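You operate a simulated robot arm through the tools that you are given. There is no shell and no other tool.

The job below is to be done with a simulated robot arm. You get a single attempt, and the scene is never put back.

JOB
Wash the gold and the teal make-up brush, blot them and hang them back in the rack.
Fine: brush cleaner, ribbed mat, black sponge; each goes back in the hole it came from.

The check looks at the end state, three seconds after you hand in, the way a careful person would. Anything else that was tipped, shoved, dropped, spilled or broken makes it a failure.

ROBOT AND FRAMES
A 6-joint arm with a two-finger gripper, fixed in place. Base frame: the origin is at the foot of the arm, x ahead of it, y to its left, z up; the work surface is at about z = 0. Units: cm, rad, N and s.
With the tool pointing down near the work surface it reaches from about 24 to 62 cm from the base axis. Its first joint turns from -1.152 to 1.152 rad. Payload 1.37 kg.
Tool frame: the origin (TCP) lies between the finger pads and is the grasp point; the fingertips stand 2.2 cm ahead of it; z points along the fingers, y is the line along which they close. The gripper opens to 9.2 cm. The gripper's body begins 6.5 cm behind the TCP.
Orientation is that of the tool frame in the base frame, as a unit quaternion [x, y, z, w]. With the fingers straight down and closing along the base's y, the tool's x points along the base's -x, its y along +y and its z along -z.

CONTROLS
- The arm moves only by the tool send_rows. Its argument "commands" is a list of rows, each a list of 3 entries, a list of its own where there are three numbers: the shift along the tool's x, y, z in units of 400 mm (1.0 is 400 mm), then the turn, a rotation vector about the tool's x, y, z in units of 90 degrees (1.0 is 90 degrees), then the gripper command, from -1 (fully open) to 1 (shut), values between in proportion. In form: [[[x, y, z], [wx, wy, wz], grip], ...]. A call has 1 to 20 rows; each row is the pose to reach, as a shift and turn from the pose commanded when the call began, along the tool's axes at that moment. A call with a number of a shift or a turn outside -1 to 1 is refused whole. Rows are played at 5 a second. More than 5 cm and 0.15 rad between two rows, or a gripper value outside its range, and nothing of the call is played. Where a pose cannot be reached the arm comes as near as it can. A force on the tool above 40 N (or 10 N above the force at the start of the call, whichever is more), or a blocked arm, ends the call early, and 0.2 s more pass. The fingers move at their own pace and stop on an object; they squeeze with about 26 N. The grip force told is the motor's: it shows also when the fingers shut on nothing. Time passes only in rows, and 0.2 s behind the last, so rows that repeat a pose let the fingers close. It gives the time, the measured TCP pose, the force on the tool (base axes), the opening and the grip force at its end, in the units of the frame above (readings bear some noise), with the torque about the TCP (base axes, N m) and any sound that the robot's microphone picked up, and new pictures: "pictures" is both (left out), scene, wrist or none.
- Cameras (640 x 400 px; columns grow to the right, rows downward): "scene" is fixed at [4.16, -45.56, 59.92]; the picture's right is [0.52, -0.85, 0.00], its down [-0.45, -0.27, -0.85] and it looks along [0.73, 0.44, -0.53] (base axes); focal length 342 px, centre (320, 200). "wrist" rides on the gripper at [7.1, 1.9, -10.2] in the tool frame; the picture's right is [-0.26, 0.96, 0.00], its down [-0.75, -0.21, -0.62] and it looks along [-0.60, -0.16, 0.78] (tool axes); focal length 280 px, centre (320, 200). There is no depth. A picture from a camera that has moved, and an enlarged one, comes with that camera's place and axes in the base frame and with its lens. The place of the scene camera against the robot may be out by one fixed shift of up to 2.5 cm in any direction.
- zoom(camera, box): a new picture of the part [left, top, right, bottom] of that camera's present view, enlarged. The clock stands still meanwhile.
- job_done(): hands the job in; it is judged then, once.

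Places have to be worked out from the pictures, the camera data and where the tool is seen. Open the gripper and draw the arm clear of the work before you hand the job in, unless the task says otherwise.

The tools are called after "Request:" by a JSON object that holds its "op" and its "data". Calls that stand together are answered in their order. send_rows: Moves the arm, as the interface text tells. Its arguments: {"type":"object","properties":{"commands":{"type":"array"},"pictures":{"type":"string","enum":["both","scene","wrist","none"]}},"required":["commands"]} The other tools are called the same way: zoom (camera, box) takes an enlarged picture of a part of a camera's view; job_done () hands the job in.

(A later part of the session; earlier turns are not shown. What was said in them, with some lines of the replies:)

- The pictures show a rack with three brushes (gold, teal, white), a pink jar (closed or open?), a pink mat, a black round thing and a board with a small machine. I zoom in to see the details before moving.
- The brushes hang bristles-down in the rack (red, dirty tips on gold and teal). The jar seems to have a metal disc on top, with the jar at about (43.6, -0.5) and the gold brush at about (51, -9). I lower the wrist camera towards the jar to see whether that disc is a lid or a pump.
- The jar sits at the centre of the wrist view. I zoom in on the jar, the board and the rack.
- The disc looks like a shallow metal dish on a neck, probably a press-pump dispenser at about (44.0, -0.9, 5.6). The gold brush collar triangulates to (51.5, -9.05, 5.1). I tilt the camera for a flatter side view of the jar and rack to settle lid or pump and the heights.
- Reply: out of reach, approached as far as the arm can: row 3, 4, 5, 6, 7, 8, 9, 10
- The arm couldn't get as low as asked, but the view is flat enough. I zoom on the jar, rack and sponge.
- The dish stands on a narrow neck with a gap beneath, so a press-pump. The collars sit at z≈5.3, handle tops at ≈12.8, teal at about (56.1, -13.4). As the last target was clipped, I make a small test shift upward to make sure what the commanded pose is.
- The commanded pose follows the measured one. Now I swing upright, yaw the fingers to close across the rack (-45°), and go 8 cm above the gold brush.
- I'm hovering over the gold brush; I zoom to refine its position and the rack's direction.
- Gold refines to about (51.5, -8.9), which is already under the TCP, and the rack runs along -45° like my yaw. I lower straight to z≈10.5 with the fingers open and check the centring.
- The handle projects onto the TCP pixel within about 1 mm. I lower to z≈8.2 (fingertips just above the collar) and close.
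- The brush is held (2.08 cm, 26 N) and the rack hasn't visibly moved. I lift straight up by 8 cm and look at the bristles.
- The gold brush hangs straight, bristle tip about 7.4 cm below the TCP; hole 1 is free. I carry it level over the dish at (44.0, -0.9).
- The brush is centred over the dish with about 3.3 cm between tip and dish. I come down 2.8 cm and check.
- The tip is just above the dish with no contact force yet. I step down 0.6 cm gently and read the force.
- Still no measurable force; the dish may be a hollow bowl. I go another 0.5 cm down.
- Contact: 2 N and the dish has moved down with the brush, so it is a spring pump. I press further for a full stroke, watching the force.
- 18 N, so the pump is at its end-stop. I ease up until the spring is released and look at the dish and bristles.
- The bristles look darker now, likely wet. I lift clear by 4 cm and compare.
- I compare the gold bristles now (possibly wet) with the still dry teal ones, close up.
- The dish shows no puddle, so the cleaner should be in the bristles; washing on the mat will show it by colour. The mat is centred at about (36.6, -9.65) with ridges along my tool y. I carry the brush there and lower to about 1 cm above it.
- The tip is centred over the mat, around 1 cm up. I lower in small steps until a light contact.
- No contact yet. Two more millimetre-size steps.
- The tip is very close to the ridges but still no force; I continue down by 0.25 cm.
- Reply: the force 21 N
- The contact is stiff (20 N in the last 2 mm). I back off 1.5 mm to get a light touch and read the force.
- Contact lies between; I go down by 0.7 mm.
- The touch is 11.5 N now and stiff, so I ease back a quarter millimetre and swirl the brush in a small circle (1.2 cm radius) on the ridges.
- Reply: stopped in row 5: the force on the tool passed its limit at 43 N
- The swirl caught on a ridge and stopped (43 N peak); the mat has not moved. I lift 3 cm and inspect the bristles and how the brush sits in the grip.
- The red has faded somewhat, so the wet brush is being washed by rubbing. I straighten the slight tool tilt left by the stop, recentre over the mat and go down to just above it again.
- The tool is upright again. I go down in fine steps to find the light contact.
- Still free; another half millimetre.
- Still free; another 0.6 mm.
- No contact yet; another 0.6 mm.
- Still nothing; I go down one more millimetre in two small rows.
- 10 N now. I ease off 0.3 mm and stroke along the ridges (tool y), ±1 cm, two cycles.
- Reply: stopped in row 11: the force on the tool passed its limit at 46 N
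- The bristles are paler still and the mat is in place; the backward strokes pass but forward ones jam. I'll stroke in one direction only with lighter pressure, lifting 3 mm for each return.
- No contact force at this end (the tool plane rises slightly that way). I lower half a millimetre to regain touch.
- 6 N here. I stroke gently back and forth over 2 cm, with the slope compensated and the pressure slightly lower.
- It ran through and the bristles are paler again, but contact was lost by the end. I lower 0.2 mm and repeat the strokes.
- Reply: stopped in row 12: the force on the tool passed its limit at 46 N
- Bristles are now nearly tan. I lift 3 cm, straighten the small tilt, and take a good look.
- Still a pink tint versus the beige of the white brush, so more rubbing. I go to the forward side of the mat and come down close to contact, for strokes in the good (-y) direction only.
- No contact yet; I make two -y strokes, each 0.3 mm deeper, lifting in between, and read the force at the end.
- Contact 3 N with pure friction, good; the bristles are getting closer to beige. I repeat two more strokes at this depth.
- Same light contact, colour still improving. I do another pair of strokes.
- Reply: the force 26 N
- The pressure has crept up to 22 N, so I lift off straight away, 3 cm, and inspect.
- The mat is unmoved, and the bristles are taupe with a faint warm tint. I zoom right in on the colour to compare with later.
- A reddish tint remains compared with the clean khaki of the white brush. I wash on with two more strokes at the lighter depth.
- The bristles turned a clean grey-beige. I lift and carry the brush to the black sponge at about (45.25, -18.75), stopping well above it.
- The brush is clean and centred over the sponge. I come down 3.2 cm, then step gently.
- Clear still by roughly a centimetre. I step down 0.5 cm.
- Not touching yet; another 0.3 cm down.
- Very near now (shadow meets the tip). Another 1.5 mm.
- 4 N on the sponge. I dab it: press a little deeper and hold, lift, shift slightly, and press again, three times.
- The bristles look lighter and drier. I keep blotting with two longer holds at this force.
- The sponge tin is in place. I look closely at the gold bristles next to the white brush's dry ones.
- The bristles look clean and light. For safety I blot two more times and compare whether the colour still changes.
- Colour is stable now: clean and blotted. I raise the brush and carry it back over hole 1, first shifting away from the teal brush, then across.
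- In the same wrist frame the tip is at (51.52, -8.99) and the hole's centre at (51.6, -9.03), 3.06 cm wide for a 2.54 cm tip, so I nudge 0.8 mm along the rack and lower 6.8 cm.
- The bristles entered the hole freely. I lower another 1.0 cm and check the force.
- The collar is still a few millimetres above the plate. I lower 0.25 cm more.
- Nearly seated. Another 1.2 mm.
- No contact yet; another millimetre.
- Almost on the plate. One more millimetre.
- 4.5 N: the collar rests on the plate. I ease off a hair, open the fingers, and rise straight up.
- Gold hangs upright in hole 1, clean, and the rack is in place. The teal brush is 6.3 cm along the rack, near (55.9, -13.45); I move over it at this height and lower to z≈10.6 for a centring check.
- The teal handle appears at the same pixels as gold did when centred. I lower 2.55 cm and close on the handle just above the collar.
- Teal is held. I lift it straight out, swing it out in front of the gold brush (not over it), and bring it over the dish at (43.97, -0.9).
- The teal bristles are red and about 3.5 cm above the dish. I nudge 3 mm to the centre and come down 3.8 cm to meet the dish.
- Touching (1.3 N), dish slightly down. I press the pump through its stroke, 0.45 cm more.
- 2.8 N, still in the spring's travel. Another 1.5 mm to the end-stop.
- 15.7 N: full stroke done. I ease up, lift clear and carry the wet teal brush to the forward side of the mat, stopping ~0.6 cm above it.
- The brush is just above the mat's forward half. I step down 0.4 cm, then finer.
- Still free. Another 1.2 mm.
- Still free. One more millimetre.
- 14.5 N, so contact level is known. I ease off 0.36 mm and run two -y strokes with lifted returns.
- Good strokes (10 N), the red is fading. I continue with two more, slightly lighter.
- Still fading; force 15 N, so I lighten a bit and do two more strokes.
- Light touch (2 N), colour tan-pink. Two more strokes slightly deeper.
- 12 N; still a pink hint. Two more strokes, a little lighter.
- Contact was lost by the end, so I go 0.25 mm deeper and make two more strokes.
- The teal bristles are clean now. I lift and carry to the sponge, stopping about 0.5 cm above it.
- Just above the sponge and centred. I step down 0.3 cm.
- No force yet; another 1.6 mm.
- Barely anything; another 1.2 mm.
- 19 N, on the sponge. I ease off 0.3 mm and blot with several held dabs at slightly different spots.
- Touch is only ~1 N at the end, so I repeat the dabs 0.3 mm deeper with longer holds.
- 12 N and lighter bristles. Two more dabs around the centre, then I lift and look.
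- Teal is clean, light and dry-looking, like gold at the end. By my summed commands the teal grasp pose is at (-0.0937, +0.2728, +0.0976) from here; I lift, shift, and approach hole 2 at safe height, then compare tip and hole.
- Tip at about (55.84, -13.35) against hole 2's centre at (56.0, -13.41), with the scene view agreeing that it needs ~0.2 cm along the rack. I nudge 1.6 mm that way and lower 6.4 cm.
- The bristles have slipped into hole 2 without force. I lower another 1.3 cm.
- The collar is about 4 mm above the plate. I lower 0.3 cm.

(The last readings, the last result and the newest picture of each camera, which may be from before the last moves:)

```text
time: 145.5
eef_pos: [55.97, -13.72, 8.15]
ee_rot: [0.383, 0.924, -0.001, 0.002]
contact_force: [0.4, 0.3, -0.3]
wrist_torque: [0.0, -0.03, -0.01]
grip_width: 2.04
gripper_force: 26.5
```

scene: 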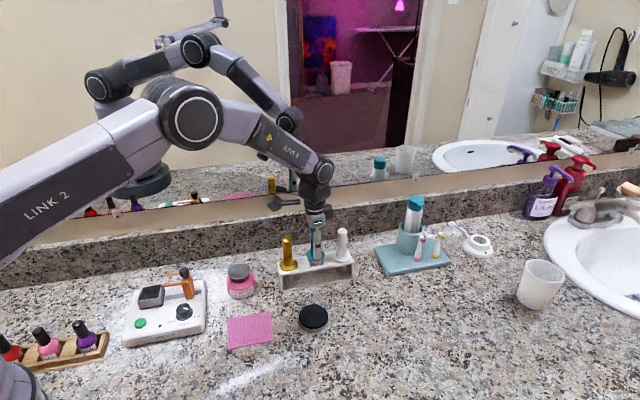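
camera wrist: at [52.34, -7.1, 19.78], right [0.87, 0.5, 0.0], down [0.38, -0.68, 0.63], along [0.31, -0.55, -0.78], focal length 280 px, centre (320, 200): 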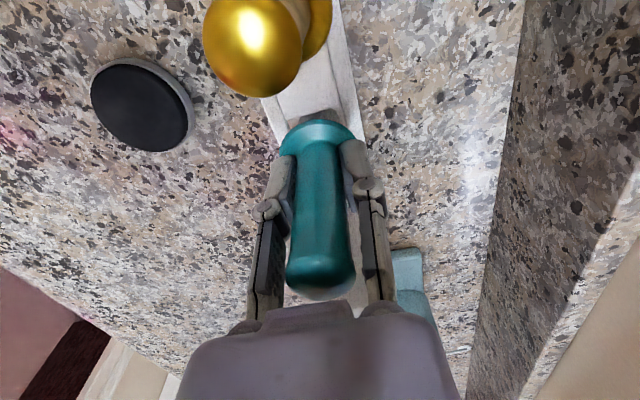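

No contact yet; another 1.2 mm.

Request:
{"op": "send_rows", "data": {"commands": [[[0, 0, 0.0015], [0, 0, 0], 1], [[0, 0, 0.003], [0, 0, 0], 1], [[0, 0, 0.003], [0, 0, 0], 1]], "pictures": "none"}}

Request:
{"op": "zoom", "data": {"camera": "scene", "box": [290, 240, 340, 280]}}

```text
time: 146.3
eef_pos: [56.07, -13.63, 8.04]
ee_rot: [0.383, 0.924, -0.001, 0.002]
contact_force: [0.2, 0.5, -0.6]
wrist_torque: [-0.02, 0.02, -0.01]
grip_width: 2.03
gripper_force: 25.6
```

```text
10.00 times, centred on (315, 260) of scene
camera zoom: at [4.16, -45.56, 59.92], right [0.52, -0.85, 0.0], down [-0.45, -0.27, -0.85], along [0.73, 0.44, -0.53], focal length 3424 px, centre (370, -400)
```

zoom: 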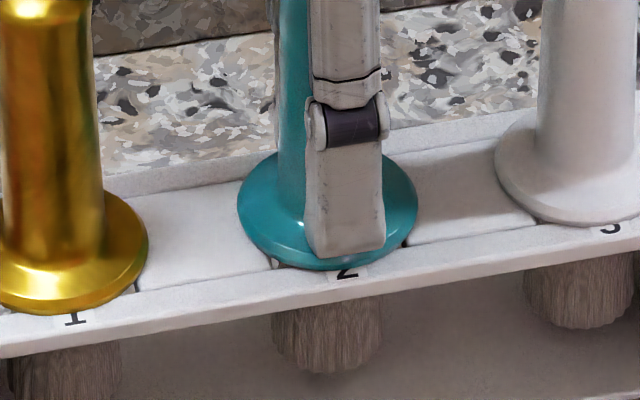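

Very close to the plate. Another 0.8 mm.

Request:
{"op": "send_rows", "data": {"commands": [[[0, 0, 0.001], [0, 0, 0], 1], [[0, 0, 0.002], [0, 0, 0], 1], [[0, 0, 0.002], [0, 0, 0], 1]], "pictures": "none"}}

```text
time: 147.1
eef_pos: [56.05, -13.56, 8.0]
ee_rot: [0.384, 0.923, -0.002, 0.003]
contact_force: [0.2, -0.1, 2.6]
wrist_torque: [-0.05, 0.0, -0.04]
grip_width: 2.04
gripper_force: 26.3
```

2.6 N: seated. I open the fingers and rise straight up.

Request:
{"op": "send_rows", "data": {"commands": [[[0, 0, 0], [0, 0, 0], 0.2], [[0, 0, 0], [0, 0, 0], -0.5], [[0, 0, 0], [0, 0, 0], -1], [[0, 0, 0], [0, 0, 0], -1], [[0, 0, 0], [0, 0, 0], -1], [[0, 0, -0.04], [0, 0, 0], -1], [[0, 0, -0.09], [0, 0, 0], -1], [[0, 0, -0.14], [0, 0, 0], -1], [[0, 0, -0.19], [0, 0, 0], -1], [[0, 0, -0.24], [0, 0, 0], -1], [[0, 0, -0.24], [0, 0, 0], -1]]}}

Request:
{"op": "zoom", "data": {"camera": "scene", "box": [265, 220, 365, 295]}}

Request:
{"op": "zoom", "data": {"camera": "wrist", "box": [240, 0, 420, 230]}}

```text
time: 149.5
eef_pos: [56.05, -13.47, 17.43]
ee_rot: [0.383, 0.924, -0.002, 0.002]
contact_force: [-0.8, -0.2, 0.9]
wrist_torque: [-0.02, 0.02, -0.02]
grip_width: 9.2
gripper_force: 0.1
camera wrist: at [52.46, -7.05, 27.59], right [0.87, 0.5, 0.0], down [0.39, -0.68, 0.63], along [0.31, -0.55, -0.78], focal length 280 px, centre (320, 200)
```

scene: 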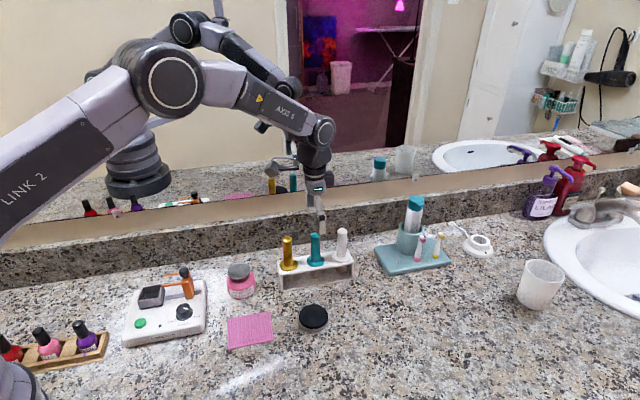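
wrist: 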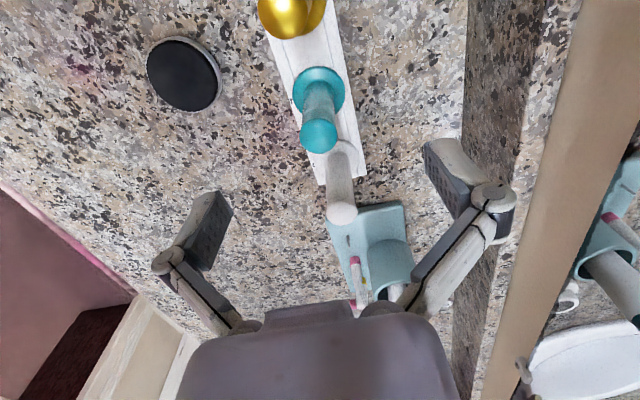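

```text
5.33 times, centred on (315, 258) of scene
camera zoom: at [4.16, -45.56, 59.92], right [0.52, -0.85, 0.0], down [-0.45, -0.27, -0.85], along [0.73, 0.44, -0.53], focal length 1826 px, centre (347, -107)
```

zoom: 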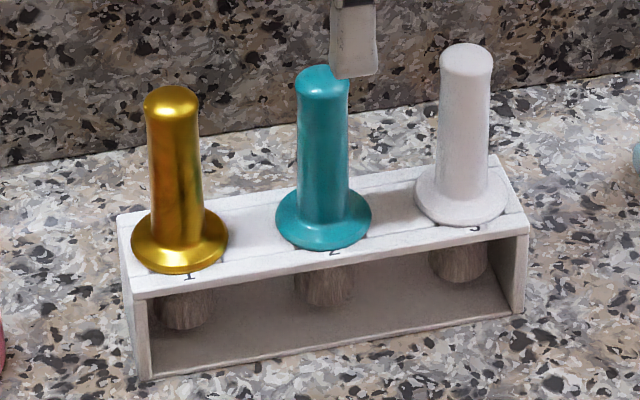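

```text
1.74 times, centred on (330, 115) of wrist
camera zoom: at [52.46, -7.05, 27.59], right [0.87, 0.5, 0.0], down [0.39, -0.68, 0.63], along [0.31, -0.55, -0.78], focal length 488 px, centre (303, 348)
```

zoom: 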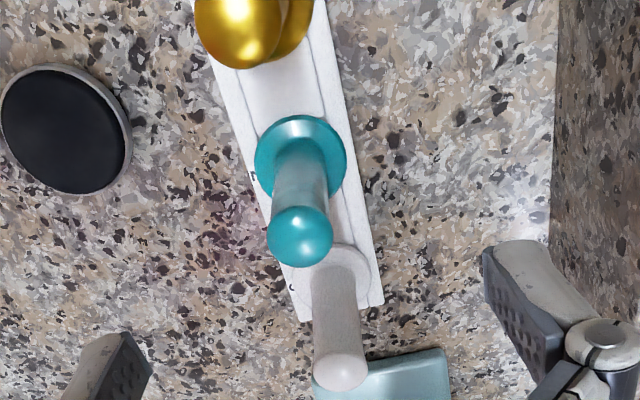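

Both brushes hang in their holes. I compare all three bristle tufts closely for residual colour or dampness, and check the rest of the scene.

Request:
{"op": "zoom", "data": {"camera": "scene", "box": [284, 262, 356, 288]}}

Request:
{"op": "zoom", "data": {"camera": "scene", "box": [110, 250, 350, 400]}}

Request:
{"op": "zoom", "data": {"camera": "scene", "box": [284, 262, 310, 288]}}

Request:
{"op": "zoom", "data": {"camera": "scene", "box": [310, 258, 336, 284]}}

Request:
{"op": "zoom", "data": {"camera": "scene", "box": [334, 254, 360, 280]}}

```text
8.89 times, centred on (320, 275) of scene
camera zoom: at [4.16, -45.56, 59.92], right [0.52, -0.85, 0.0], down [-0.45, -0.27, -0.85], along [0.73, 0.44, -0.53], focal length 3043 px, centre (320, -467)
```

zoom: 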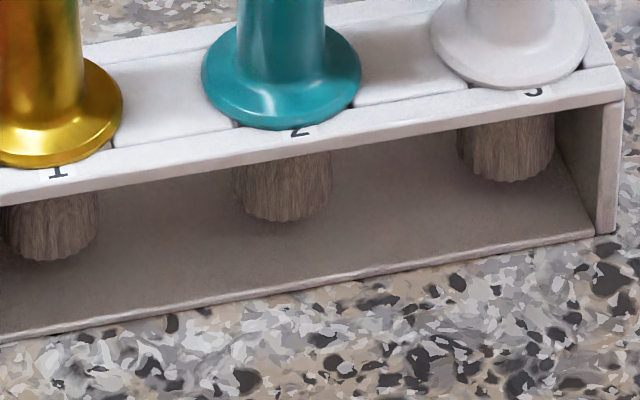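

```text
2.67 times, centred on (230, 325) of scene
camera zoom: at [4.16, -45.56, 59.92], right [0.52, -0.85, 0.0], down [-0.45, -0.27, -0.85], along [0.73, 0.44, -0.53], focal length 913 px, centre (560, -133)
```

zoom: 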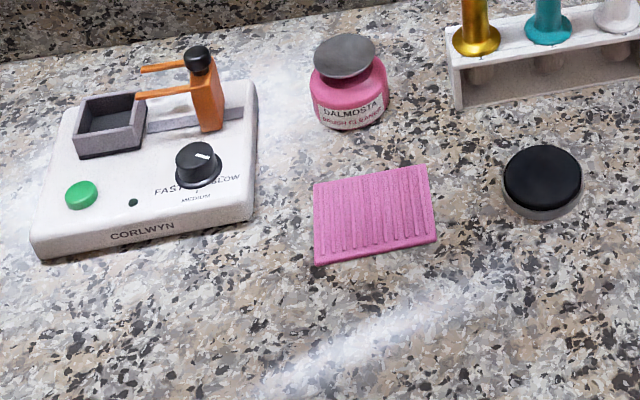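

```text
15.38 times, centred on (297, 275) of scene
camera zoom: at [4.16, -45.56, 59.92], right [0.52, -0.85, 0.0], down [-0.45, -0.27, -0.85], along [0.73, 0.44, -0.53], focal length 5267 px, centre (674, -954)
```

zoom: 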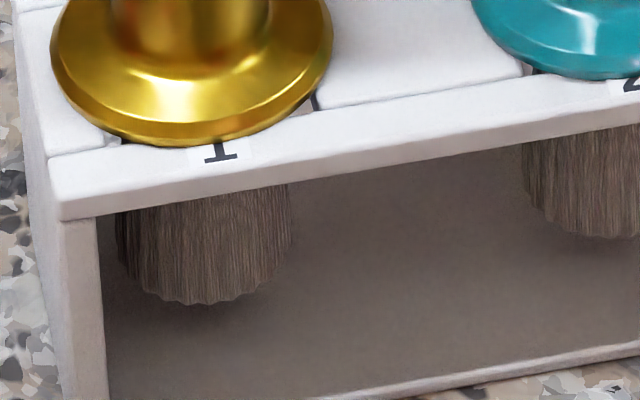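

```text
15.38 times, centred on (323, 271) of scene
camera zoom: at [4.16, -45.56, 59.92], right [0.52, -0.85, 0.0], down [-0.45, -0.27, -0.85], along [0.73, 0.44, -0.53], focal length 5267 px, centre (274, -892)
```

zoom: 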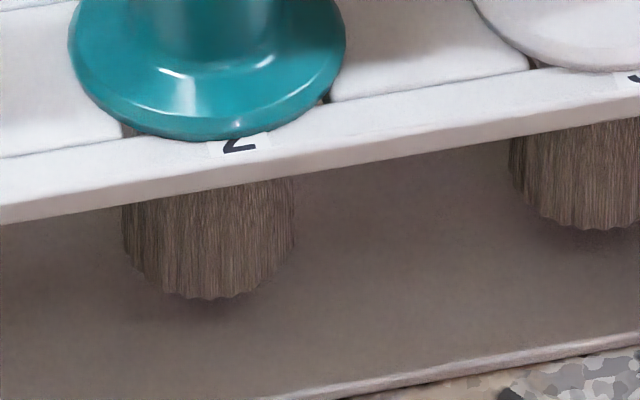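

```text
15.38 times, centred on (347, 267) of scene
camera zoom: at [4.16, -45.56, 59.92], right [0.52, -0.85, 0.0], down [-0.45, -0.27, -0.85], along [0.73, 0.44, -0.53], focal length 5267 px, centre (-95, -831)
```

zoom: 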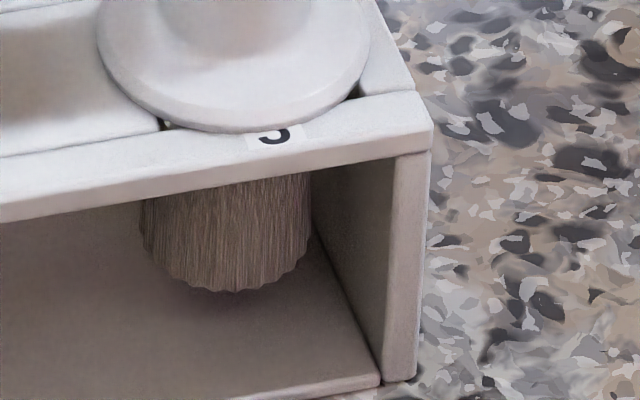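

All three tufts match in colour, the brushes are vertical and seated, and the mat, jar, sponge and board are where they started. I draw the arm up and back, clear of the work.

Request:
{"op": "send_rows", "data": {"commands": [[[0, 0, -0.08], [0, 0, 0], -1], [[0, 0, -0.16], [0, 0, 0], -1], [[0.04, -0.004, -0.24], [0, 0, 0], -1], [[0.1, -0.01, -0.3], [0, 0, 0], -1], [[0.17, -0.017, -0.35], [0, 0, 0], -1], [[0.24, -0.024, -0.39], [0, 0, 0], -1], [[0.31, -0.031, -0.415], [0, 0, 0], -1], [[0.38, -0.038, -0.415], [0, 0, 0], -1], [[0.45, -0.046, -0.415], [0, 0, 0], -1], [[0.45, -0.046, -0.415], [0, 0, 0], -1]]}}

Request:
{"op": "zoom", "data": {"camera": "scene", "box": [210, 220, 370, 320]}}

Request:
{"op": "zoom", "data": {"camera": "scene", "box": [0, 250, 240, 400]}}

```text
time: 151.7
eef_pos: [41.94, -2.15, 33.97]
ee_rot: [0.383, 0.924, -0.001, 0.002]
contact_force: [-0.2, -0.8, 1.4]
wrist_torque: [0.02, -0.03, 0.04]
grip_width: 9.22
gripper_force: 0.0
camera wrist: at [38.26, 4.38, 44.01], right [0.87, 0.5, 0.0], down [0.38, -0.68, 0.63], along [0.31, -0.55, -0.78], focal length 280 px, centre (320, 200)
```

scene: 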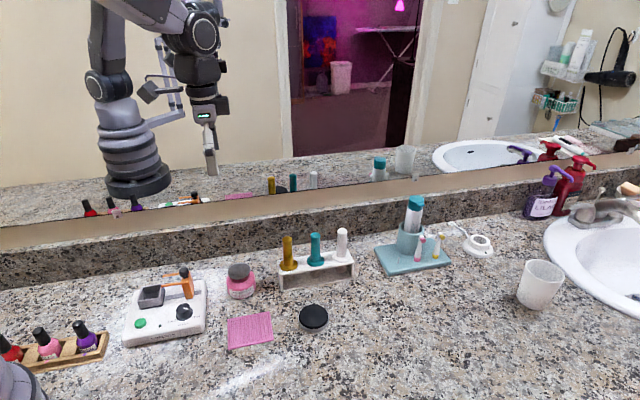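
wrist: 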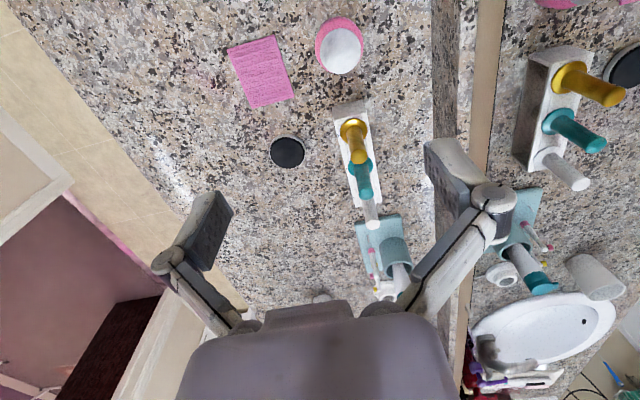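

```text
4.00 times, centred on (290, 270) of scene
camera zoom: at [4.16, -45.56, 59.92], right [0.52, -0.85, 0.0], down [-0.45, -0.27, -0.85], along [0.73, 0.44, -0.53], focal length 1369 px, centre (440, -80)
```

zoom: 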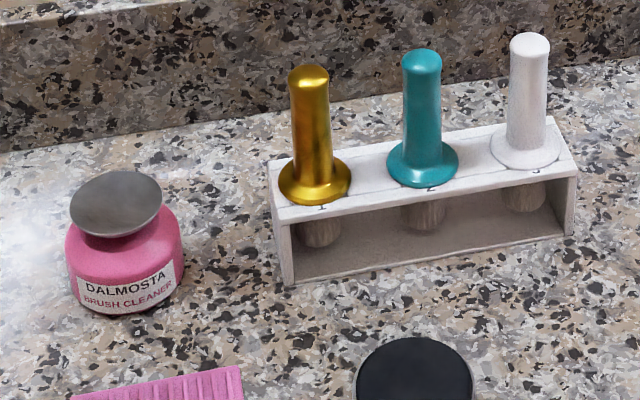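

```text
2.67 times, centred on (120, 325) of scene
camera zoom: at [4.16, -45.56, 59.92], right [0.52, -0.85, 0.0], down [-0.45, -0.27, -0.85], along [0.73, 0.44, -0.53], focal length 913 px, centre (853, -133)
```

zoom: 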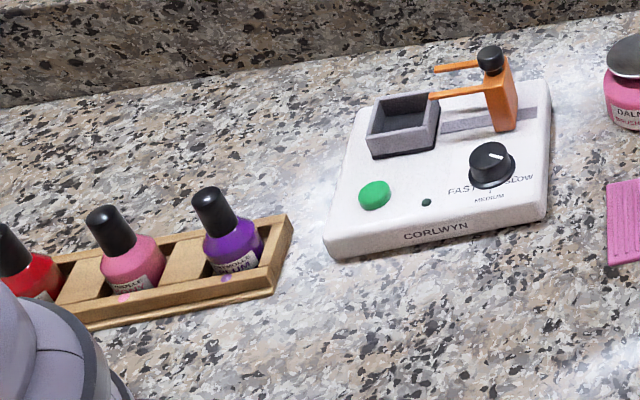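

The picture matches the start: rack, jar, mat, sponge and board are unmoved. Gold hangs in hole 1 and teal in hole 2, both clean, the gripper is open and the arm is clear. I hand the job in.

Request:
{"op": "job_done", "data": {}}

```text
The job is handed in.
```

I washed and blotted the gold and teal brushes and hung them back in the holes they came from: gold in hole 1, teal in hole 2. I've handed the job in, but I don't know the check's result.

- **Washing:** Each brush got one press of the cleaner pump and was rubbed on the ribbed mat until the red was gone. Both sets of bristles now match the white brush's colour.
- **Blotting:** I dabbed both on the black sponge until they looked dry. I could only judge dryness by how light the bristles looked.
- **Pressure on the mat:** Rubbing the gold brush caught on the mat three times, peaking at about 46 N. The mat didn't move and I saw no damage.
- **Everything else:** In the last pictures the rack, cleaner jar, mat, sponge and the small board beside them are where they started. Nothing looks spilled or tipped. The gripper is open and the arm is clear.
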